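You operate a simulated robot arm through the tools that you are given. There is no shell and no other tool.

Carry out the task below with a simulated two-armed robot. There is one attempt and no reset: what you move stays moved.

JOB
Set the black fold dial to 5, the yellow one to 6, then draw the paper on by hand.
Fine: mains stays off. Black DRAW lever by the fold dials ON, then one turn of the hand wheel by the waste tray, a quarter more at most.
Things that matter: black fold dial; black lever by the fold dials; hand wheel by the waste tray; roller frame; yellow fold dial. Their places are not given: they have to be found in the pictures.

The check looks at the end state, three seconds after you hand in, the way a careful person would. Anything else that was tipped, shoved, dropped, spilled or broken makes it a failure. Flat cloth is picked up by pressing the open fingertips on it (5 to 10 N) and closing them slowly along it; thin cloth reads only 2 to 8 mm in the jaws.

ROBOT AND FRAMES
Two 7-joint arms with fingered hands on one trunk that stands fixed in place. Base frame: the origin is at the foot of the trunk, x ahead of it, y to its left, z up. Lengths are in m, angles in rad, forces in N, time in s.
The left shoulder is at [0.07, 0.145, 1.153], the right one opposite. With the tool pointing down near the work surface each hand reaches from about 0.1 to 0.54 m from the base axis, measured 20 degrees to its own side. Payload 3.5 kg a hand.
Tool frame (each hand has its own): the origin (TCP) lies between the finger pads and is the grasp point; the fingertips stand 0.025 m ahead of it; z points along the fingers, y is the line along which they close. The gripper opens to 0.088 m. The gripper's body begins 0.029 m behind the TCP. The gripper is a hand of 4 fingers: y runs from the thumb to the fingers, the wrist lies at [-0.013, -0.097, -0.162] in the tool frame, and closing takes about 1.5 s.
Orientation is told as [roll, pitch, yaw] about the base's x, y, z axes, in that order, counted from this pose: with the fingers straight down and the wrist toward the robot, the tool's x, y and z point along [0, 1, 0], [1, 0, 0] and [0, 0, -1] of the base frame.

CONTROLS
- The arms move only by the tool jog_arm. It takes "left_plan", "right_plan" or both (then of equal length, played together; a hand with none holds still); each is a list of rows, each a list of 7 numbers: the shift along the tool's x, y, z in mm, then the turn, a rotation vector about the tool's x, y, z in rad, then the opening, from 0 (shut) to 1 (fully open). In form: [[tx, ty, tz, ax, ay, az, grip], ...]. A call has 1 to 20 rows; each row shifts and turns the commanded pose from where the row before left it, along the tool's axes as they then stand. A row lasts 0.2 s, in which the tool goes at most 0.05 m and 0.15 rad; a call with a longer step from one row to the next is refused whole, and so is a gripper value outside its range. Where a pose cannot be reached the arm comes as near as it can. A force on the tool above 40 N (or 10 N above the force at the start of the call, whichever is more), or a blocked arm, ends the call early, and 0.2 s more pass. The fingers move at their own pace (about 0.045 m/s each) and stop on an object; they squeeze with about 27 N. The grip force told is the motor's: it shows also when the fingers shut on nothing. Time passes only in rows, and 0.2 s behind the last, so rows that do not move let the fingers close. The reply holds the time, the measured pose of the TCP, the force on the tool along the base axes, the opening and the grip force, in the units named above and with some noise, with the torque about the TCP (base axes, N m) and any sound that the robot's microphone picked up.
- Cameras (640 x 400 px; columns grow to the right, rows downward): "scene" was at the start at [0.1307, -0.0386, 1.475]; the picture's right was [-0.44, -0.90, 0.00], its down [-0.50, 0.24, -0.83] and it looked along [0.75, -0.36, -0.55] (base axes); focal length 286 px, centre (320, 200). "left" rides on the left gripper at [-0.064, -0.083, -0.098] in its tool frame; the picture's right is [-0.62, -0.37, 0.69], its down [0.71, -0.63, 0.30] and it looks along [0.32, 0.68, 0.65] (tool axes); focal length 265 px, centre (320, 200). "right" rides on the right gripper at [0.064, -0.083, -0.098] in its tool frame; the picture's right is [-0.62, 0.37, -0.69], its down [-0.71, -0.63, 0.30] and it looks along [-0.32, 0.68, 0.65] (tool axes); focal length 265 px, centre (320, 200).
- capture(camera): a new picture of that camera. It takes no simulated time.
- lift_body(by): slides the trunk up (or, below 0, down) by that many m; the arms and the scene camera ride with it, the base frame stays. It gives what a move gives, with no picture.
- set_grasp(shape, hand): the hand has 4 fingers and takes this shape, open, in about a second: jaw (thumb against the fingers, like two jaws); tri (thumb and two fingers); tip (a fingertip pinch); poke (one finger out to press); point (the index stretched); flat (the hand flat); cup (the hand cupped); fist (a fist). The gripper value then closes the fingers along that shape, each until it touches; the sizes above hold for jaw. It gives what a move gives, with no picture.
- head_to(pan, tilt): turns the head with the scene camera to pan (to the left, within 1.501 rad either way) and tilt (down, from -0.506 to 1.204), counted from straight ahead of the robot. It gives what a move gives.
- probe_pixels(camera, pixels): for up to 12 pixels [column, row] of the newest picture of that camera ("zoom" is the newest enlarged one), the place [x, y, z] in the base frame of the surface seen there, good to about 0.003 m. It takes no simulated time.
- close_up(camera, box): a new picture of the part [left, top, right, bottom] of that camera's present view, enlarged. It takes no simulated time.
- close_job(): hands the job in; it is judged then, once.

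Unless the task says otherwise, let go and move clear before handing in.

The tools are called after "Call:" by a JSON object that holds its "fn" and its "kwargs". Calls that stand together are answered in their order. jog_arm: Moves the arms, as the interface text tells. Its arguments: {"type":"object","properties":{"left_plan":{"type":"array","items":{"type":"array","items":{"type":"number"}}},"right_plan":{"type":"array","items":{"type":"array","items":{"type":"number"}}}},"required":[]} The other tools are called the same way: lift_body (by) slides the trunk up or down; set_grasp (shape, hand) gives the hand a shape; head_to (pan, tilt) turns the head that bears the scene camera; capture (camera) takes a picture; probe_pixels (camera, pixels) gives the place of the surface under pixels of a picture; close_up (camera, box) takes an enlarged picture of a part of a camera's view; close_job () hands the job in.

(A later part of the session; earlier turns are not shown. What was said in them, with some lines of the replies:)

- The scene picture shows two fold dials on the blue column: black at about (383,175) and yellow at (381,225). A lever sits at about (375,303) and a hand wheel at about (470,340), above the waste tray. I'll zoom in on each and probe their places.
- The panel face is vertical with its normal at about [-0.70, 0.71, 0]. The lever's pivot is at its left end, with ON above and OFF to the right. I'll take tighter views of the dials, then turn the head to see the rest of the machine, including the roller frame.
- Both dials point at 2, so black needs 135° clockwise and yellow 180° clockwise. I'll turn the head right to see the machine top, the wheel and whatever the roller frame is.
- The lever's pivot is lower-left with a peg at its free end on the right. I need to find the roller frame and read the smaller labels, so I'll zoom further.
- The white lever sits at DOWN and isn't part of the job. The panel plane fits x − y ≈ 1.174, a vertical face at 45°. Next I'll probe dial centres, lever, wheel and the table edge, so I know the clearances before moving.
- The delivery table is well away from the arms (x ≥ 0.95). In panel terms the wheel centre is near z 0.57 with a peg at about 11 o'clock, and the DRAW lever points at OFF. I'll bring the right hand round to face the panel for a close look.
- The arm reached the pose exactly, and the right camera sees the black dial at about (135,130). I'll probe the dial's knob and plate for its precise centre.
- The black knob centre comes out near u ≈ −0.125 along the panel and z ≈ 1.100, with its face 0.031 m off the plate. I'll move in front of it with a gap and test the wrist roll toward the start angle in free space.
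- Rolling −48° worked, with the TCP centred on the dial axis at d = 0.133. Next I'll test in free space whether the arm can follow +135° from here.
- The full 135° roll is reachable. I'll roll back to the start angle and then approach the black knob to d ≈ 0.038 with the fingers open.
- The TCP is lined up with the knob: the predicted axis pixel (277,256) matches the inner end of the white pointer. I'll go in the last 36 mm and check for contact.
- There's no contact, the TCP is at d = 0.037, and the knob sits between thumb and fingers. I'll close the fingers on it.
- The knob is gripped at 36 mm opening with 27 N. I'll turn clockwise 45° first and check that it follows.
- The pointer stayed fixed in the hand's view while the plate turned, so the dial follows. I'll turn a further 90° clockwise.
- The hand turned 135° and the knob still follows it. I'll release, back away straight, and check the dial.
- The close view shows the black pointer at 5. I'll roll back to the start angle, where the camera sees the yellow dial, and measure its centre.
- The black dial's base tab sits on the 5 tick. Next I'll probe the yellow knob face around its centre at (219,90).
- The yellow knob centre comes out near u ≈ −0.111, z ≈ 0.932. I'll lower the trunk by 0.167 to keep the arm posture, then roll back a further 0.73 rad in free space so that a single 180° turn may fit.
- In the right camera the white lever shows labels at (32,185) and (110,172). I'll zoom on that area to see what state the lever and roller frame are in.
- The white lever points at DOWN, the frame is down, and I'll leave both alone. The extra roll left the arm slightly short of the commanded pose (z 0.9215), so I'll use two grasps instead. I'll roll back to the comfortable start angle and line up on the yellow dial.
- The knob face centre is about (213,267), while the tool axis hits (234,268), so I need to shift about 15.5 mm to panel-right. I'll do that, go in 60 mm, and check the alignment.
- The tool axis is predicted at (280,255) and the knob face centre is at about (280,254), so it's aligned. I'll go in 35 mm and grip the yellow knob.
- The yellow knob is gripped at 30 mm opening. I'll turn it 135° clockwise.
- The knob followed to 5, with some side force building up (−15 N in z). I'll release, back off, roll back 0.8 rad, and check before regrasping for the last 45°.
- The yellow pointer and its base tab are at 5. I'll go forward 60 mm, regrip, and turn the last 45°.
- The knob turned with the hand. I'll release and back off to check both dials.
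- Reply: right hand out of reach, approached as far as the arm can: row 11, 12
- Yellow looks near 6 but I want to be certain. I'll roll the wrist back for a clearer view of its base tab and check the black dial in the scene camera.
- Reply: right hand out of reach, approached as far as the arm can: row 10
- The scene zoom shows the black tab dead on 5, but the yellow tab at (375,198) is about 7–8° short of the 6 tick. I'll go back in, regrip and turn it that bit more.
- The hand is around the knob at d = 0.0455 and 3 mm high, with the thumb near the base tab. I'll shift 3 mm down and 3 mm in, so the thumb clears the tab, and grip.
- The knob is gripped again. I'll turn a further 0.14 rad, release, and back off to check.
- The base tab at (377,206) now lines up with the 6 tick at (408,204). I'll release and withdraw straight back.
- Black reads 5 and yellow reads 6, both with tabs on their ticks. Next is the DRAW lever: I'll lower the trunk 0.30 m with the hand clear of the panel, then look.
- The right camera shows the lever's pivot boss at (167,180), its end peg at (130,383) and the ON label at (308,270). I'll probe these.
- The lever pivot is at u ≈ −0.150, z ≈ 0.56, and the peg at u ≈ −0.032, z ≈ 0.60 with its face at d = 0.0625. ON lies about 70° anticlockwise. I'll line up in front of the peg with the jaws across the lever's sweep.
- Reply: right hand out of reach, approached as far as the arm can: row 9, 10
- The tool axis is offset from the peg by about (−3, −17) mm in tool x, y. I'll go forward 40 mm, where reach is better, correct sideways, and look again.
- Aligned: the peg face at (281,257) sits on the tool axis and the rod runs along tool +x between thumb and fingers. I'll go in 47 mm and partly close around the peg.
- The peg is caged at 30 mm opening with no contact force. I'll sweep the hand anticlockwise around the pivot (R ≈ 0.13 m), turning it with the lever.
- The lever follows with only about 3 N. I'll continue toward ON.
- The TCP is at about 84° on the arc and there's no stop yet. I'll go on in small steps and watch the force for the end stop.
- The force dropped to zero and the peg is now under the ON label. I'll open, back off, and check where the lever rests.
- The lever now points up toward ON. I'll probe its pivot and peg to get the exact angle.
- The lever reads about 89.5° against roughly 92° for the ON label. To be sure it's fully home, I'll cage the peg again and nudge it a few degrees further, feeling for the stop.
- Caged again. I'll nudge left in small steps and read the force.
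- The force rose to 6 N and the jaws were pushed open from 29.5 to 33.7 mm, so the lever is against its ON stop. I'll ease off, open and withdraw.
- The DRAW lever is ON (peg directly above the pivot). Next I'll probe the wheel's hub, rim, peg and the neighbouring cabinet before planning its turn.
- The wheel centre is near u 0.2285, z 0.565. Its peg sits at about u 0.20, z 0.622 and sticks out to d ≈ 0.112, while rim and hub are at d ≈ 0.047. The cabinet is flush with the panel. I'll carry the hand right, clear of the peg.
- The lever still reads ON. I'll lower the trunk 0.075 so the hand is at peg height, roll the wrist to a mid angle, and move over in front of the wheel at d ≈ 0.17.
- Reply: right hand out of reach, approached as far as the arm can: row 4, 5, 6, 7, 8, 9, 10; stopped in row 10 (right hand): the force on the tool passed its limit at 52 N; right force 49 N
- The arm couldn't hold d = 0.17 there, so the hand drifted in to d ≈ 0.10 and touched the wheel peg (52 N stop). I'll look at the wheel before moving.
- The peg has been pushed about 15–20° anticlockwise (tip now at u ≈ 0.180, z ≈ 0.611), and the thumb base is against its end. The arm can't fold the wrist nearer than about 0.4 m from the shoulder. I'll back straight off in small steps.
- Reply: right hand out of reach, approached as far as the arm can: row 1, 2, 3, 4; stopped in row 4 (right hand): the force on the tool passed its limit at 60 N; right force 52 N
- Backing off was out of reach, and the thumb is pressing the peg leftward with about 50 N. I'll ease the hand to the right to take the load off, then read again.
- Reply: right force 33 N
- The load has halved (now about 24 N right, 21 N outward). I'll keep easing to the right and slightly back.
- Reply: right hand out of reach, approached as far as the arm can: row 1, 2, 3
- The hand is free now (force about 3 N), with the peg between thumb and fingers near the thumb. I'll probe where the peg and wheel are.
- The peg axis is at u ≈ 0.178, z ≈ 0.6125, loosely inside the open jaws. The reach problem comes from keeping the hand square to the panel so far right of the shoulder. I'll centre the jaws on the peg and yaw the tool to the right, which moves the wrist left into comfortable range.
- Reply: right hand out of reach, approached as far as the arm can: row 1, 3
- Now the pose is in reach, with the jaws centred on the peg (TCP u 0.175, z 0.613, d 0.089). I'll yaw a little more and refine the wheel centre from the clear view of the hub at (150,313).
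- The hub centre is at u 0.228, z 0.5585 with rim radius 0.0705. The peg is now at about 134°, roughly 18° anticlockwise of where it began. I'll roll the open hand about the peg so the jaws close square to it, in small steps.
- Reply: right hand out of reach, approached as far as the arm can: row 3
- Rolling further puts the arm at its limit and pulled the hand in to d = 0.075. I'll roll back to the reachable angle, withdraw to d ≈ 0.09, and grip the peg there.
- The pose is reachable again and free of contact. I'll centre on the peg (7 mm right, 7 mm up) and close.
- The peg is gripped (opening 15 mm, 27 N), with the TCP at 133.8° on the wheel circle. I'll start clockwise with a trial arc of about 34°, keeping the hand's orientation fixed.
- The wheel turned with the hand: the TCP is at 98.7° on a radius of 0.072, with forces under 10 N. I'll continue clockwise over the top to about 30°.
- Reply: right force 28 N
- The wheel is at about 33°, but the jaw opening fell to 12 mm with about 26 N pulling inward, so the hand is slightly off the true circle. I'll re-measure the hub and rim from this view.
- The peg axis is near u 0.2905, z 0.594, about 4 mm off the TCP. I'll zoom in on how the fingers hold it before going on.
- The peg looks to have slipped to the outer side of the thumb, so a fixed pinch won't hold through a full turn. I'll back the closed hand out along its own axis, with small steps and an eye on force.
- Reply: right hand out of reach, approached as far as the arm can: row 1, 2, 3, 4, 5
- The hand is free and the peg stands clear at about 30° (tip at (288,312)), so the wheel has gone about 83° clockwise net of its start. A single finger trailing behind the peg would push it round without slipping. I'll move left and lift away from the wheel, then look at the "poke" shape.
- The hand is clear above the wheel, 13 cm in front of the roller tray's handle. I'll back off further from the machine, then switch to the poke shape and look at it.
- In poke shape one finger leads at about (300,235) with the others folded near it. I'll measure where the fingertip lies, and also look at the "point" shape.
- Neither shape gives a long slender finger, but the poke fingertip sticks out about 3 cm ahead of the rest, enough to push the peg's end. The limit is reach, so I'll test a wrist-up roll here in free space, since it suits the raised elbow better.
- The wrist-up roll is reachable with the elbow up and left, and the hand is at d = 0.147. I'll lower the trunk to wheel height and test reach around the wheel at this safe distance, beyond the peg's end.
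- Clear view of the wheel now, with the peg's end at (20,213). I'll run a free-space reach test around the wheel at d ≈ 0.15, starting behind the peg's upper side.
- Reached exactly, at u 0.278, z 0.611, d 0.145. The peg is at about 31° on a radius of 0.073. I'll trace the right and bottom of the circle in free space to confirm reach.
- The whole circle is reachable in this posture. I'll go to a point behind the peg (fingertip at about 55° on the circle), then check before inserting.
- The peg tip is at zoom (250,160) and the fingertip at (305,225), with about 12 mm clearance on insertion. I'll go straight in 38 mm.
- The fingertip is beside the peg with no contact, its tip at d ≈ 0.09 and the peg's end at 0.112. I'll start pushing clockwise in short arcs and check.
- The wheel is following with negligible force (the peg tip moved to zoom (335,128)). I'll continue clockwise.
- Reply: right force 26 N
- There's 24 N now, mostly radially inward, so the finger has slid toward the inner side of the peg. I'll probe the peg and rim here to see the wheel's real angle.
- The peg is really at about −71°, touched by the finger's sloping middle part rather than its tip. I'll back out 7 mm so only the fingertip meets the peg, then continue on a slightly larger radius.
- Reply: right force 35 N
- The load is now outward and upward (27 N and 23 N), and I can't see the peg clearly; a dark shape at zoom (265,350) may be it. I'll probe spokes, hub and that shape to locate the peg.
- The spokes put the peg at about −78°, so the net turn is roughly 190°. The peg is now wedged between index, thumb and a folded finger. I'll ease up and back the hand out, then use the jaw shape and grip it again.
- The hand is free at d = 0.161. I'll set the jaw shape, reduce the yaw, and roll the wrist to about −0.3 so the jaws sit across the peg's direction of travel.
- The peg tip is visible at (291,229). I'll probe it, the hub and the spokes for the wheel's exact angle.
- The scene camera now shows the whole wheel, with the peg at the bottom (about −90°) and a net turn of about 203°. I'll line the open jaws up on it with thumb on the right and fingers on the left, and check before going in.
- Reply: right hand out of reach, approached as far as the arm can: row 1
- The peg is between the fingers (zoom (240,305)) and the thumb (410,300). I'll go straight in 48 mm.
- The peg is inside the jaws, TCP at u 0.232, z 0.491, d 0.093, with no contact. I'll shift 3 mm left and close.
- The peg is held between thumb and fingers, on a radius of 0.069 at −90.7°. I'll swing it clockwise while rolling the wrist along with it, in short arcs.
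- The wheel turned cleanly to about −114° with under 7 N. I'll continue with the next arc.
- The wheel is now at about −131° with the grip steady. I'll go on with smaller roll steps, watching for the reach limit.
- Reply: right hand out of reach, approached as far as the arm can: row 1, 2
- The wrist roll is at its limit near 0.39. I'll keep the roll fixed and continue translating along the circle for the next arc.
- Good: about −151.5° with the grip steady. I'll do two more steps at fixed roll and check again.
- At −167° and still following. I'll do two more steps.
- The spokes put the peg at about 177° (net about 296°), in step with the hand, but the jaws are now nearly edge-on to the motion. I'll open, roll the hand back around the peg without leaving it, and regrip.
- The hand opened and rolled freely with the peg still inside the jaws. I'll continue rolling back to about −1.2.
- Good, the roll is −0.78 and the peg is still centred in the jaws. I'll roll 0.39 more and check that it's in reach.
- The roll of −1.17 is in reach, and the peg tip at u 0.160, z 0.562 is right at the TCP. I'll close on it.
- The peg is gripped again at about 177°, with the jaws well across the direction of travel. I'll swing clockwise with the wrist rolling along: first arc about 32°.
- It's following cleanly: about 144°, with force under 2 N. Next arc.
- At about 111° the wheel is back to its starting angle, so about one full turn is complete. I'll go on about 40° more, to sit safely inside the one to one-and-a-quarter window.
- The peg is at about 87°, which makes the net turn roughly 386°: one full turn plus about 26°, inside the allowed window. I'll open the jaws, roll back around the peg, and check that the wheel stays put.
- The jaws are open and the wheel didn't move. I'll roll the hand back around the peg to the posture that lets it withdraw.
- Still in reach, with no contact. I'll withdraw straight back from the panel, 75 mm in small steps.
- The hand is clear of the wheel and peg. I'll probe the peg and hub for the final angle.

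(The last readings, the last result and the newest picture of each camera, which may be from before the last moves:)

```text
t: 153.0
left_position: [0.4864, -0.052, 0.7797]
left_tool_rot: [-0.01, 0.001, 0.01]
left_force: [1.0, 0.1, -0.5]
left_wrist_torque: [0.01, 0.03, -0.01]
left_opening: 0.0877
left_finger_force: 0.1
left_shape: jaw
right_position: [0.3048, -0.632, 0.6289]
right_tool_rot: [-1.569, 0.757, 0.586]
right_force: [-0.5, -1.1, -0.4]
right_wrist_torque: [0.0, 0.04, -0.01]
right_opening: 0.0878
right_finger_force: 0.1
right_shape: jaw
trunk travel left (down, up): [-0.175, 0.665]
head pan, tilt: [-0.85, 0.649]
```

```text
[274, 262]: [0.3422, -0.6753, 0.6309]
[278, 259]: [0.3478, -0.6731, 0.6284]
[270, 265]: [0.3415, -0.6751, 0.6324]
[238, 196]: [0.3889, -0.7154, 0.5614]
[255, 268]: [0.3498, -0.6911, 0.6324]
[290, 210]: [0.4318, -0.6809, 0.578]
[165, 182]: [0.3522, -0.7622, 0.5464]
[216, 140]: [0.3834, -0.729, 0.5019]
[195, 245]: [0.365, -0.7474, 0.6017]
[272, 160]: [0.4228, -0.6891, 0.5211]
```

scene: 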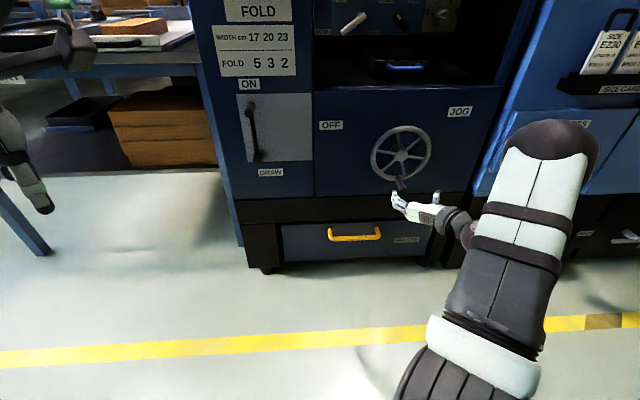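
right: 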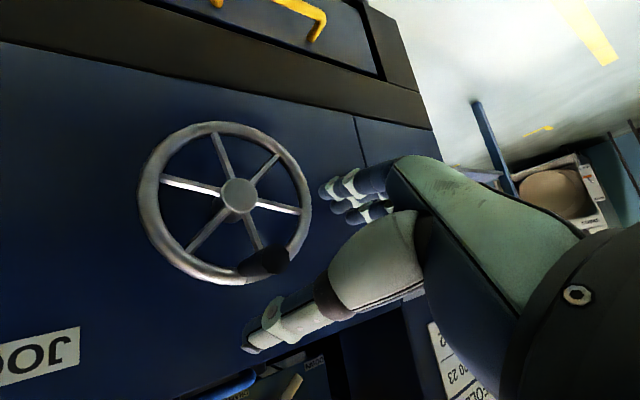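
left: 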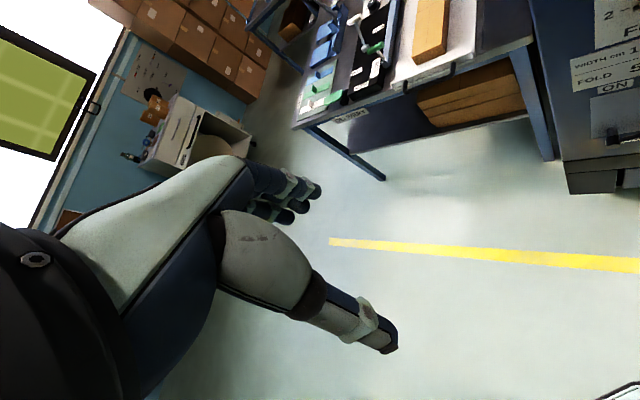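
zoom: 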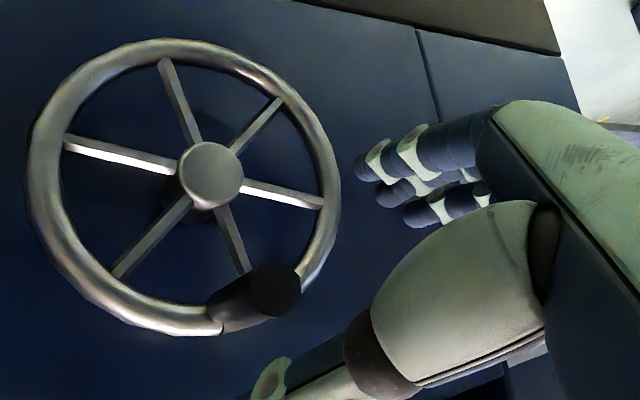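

The peg is at about 86° and the spokes agree: net turn about 385°, within one to one-and-a-quarter turns. I'll move the hand further clear and check the dials, lever and surroundings with the scene camera.

Call:
{"fn": "jog_arm", "kwargs": {"right_plan": [[-8, -8, -12, 0, 0, 0, 1], [-8, -8, -12, 0, 0, 0, 1], [-8, -8, -12, 0, 0, 0, 1], [0, 0, 0, 0, 0, 0, 1]]}}

Call:
{"fn": "lift_body", "kwargs": {"by": 0.3}}

Call:
{"fn": "capture", "kwargs": {"camera": "scene"}}

Call:
{"fn": "capture", "kwargs": {"camera": "right"}}

```text
t: 154.0
left_position: [0.4858, -0.0526, 0.7784]
left_tool_rot: [-0.01, 0.003, 0.01]
left_force: [0.5, 0.0, -0.3]
left_wrist_torque: [0.03, 0.01, 0.0]
left_opening: 0.0877
left_finger_force: 0.0
left_shape: jaw
right_position: [0.2851, -0.6012, 0.6634]
right_tool_rot: [-1.567, 0.759, 0.586]
right_force: [-0.5, -0.1, -0.4]
right_wrist_torque: [0.03, 0.04, 0.01]
right_opening: 0.0877
right_finger_force: 0.1
right_shape: jaw
trunk travel left (down, up): [-0.175, 0.665]
head pan, tilt: [-0.85, 0.649]
```

```text
t: 157.0
left_position: [0.4859, -0.0529, 1.0783]
left_tool_rot: [-0.009, 0.001, 0.009]
left_force: [-0.2, 0.3, -0.3]
left_wrist_torque: [0.0, 0.02, 0.01]
left_opening: 0.0876
left_finger_force: 0.0
left_shape: jaw
right_position: [0.2852, -0.6019, 0.9624]
right_tool_rot: [-1.566, 0.759, 0.586]
right_force: [0.3, -0.5, 0.1]
right_wrist_torque: [-0.04, 0.02, 0.0]
right_opening: 0.0877
right_finger_force: 0.0
right_shape: jaw
trunk travel left (down, up): [-0.475, 0.365]
head pan, tilt: [-0.85, 0.649]
```

```text
taken
```

scene: 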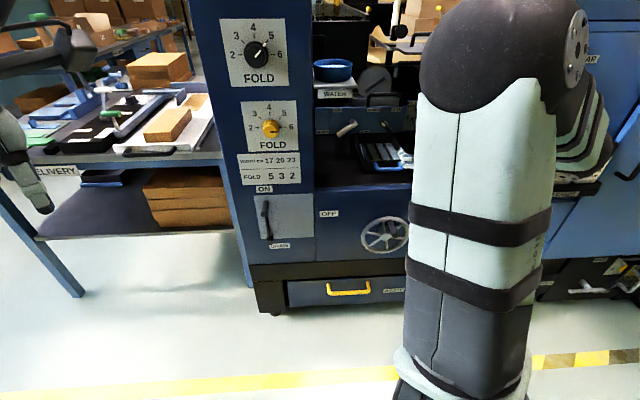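

```text
taken
```

right: 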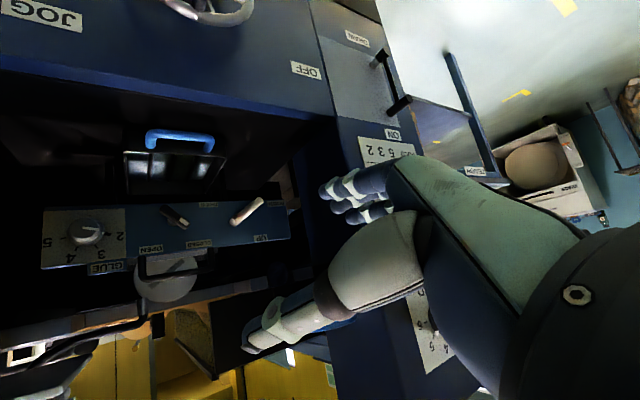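

Call:
{"fn": "close_up", "kwargs": {"camera": "scene", "box": [215, 10, 315, 80]}}

Call:
{"fn": "close_up", "kwargs": {"camera": "scene", "box": [230, 90, 310, 160]}}

Call:
{"fn": "close_up", "kwargs": {"camera": "scene", "box": [230, 170, 420, 310]}}

Call:
{"fn": "close_up", "kwargs": {"camera": "scene", "box": [300, 40, 430, 190]}}

Call:
{"fn": "close_up", "kwargs": {"camera": "right", "box": [40, 90, 320, 330]}}

```text
5.71 times, centred on (265, 45) of scene
```

zoom: 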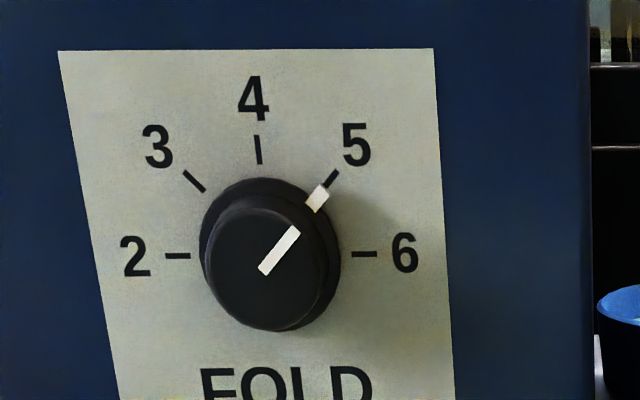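

```text
5.71 times, centred on (270, 125) of scene
```

zoom: 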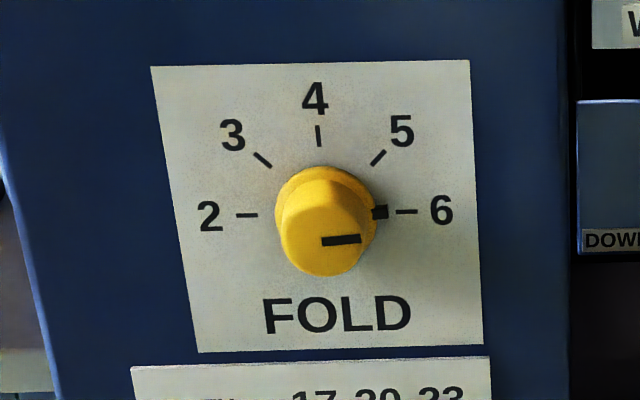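

```text
2.86 times, centred on (325, 240) of scene
```

zoom: 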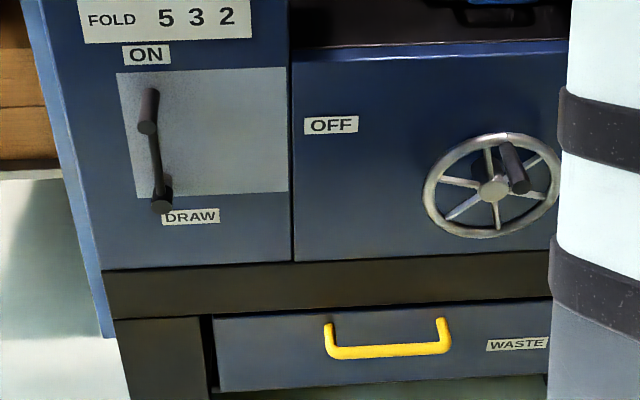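

```text
2.67 times, centred on (365, 115) of scene
```

zoom: 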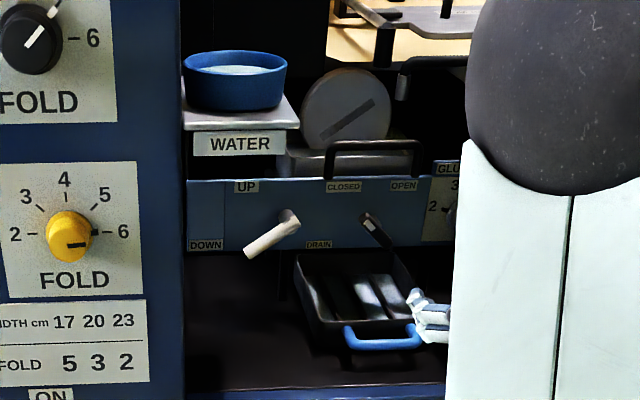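

```text
1.67 times, centred on (180, 210) of right
```

zoom: 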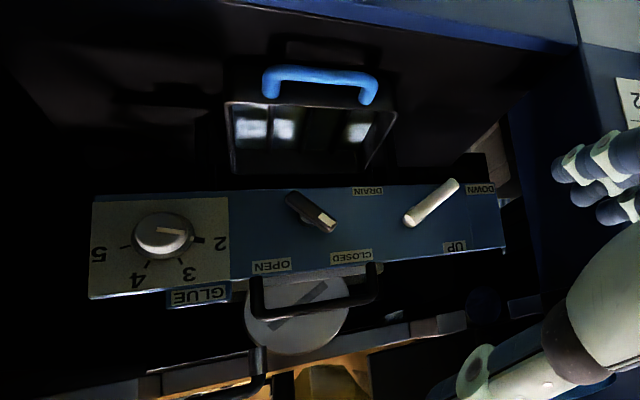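

The dials read 5 and 6, the DRAW lever points at ON, and the wheel peg is just right of top. The white and drain levers, trays and bowl look unchanged. I'll raise the trunk back to its starting height and take one last look at the machine top and mains.

Call:
{"fn": "lift_body", "kwargs": {"by": 0.24}}

Call:
{"fn": "head_to", "kwargs": {"pan": -0.75, "tilt": 0.55}}

Call:
{"fn": "capture", "kwargs": {"camera": "scene"}}

Call:
{"fn": "close_up", "kwargs": {"camera": "scene", "box": [200, 20, 420, 180]}}

```text
t: 159.5
left_position: [0.4861, -0.052, 1.3181]
left_tool_rot: [-0.01, 0.001, 0.009]
left_force: [-0.7, -0.1, 0.1]
left_wrist_torque: [0.0, 0.0, -0.02]
left_opening: 0.0878
left_finger_force: 0.1
left_shape: jaw
right_position: [0.2846, -0.6028, 1.2024]
right_tool_rot: [-1.566, 0.757, 0.585]
right_force: [-0.5, 0.6, -0.1]
right_wrist_torque: [0.01, -0.02, -0.02]
right_opening: 0.0874
right_finger_force: 0.1
right_shape: jaw
trunk travel left (down, up): [-0.715, 0.125]
head pan, tilt: [-0.85, 0.649]
```

```text
t: 160.2
left_position: [0.4863, -0.0516, 1.3183]
left_tool_rot: [-0.011, 0.002, 0.012]
left_force: [0.9, -0.3, 0.0]
left_wrist_torque: [0.0, -0.01, -0.05]
left_opening: 0.0876
left_finger_force: 0.1
left_shape: jaw
right_position: [0.2865, -0.6034, 1.2032]
right_tool_rot: [-1.569, 0.757, 0.584]
right_force: [-0.5, -0.3, 0.5]
right_wrist_torque: [-0.01, 0.0, 0.01]
right_opening: 0.0875
right_finger_force: 0.1
right_shape: jaw
trunk travel left (down, up): [-0.715, 0.125]
head pan, tilt: [-0.75, 0.55]
```

```text
taken
```

scene: 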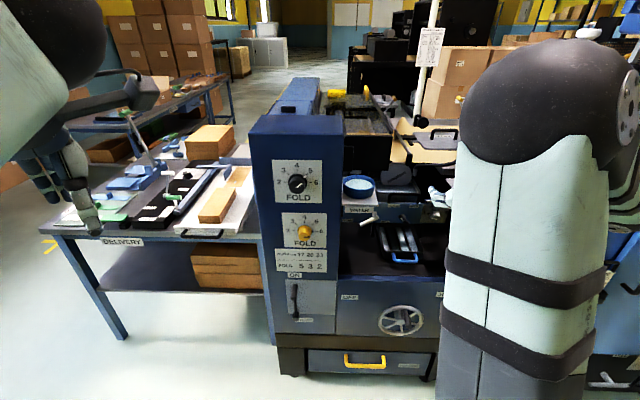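

```text
2.50 times, centred on (310, 100) of scene
```

zoom: 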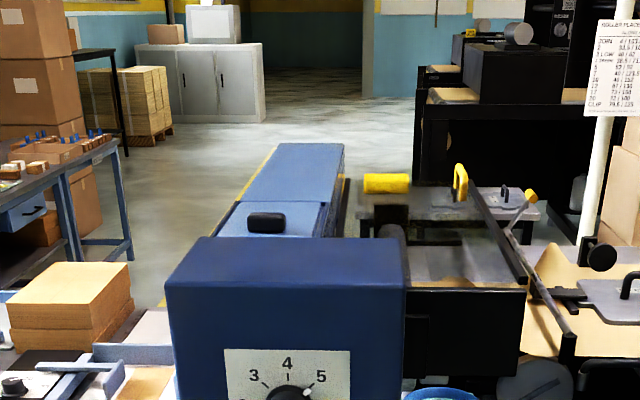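

The mains knob is untouched and the machine top looks the same. The tan stack on the delivery tray looks longer than before, so I'll zoom in there.

Call:
{"fn": "close_up", "kwargs": {"camera": "scene", "box": [40, 110, 270, 260]}}

Call:
{"fn": "close_up", "kwargs": {"camera": "scene", "box": [320, 150, 460, 350]}}

Call:
{"fn": "close_up", "kwargs": {"camera": "scene", "box": [310, 80, 450, 180]}}

```text
2.67 times, centred on (155, 185) of scene
```

zoom: 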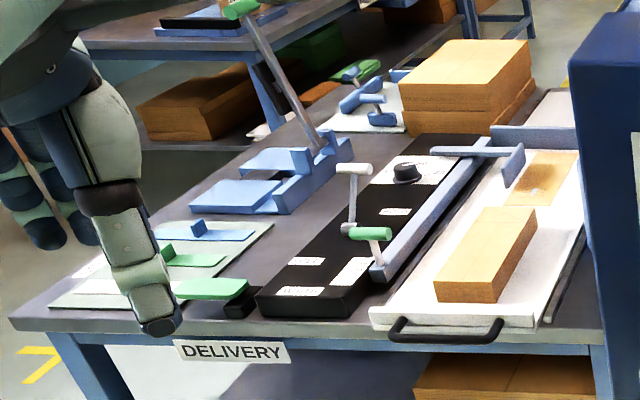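

```text
2.00 times, centred on (390, 250) of scene
```

zoom: 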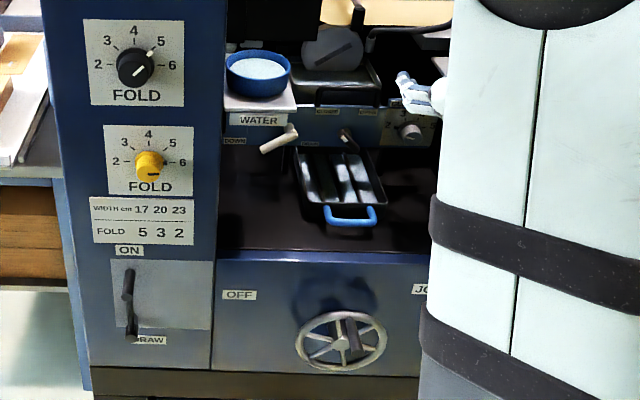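

```text
4.00 times, centred on (380, 130) of scene
```

zoom: 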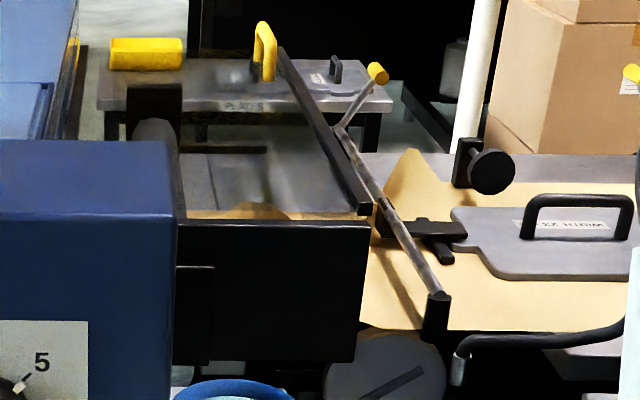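

A tan sheet has come out onto the delivery tray at zoom (545,175), so the paper was drawn on. Black reads 5, yellow reads 6, DRAW is ON, and the wheel has made about one turn and a tenth. Mains is untouched and both hands are clear, so I'm handing in.

Call:
{"fn": "close_job", "kwargs": {}}

```text
The job is handed in.
```

I set the black fold dial to 5 and the yellow one to 6, turned the DRAW lever ON, and drew the paper on by hand. The job is handed in; the check hasn't reported back yet.

- **Dials:** both pointers sit on their numbers. Yellow stopped about 7° short of 6 at first, so I gripped it again and corrected it.
- **DRAW lever:** it is up against its ON stop.
- **Hand wheel:** I turned it clockwise about 1.07 turns, counting from where the handle started. That is my estimate from the handle and spoke positions. The wheel has no arrow, so clockwise was my choice. A sheet has come out onto the delivery tray, so that direction seems right.
- **Contact with the wheel:** on my first approach the hand drifted into the handle with up to 60 N and pushed it about 18° the wrong way. I then turned it forward past that. Nothing looked damaged.
- **Left alone:** I didn't touch the mains or the white UP/DOWN lever (it still points to DOWN). I took that lever to be the roller frame's and left the frame as it was. Nothing else looked moved.

Both hands are empty and clear of the machine.
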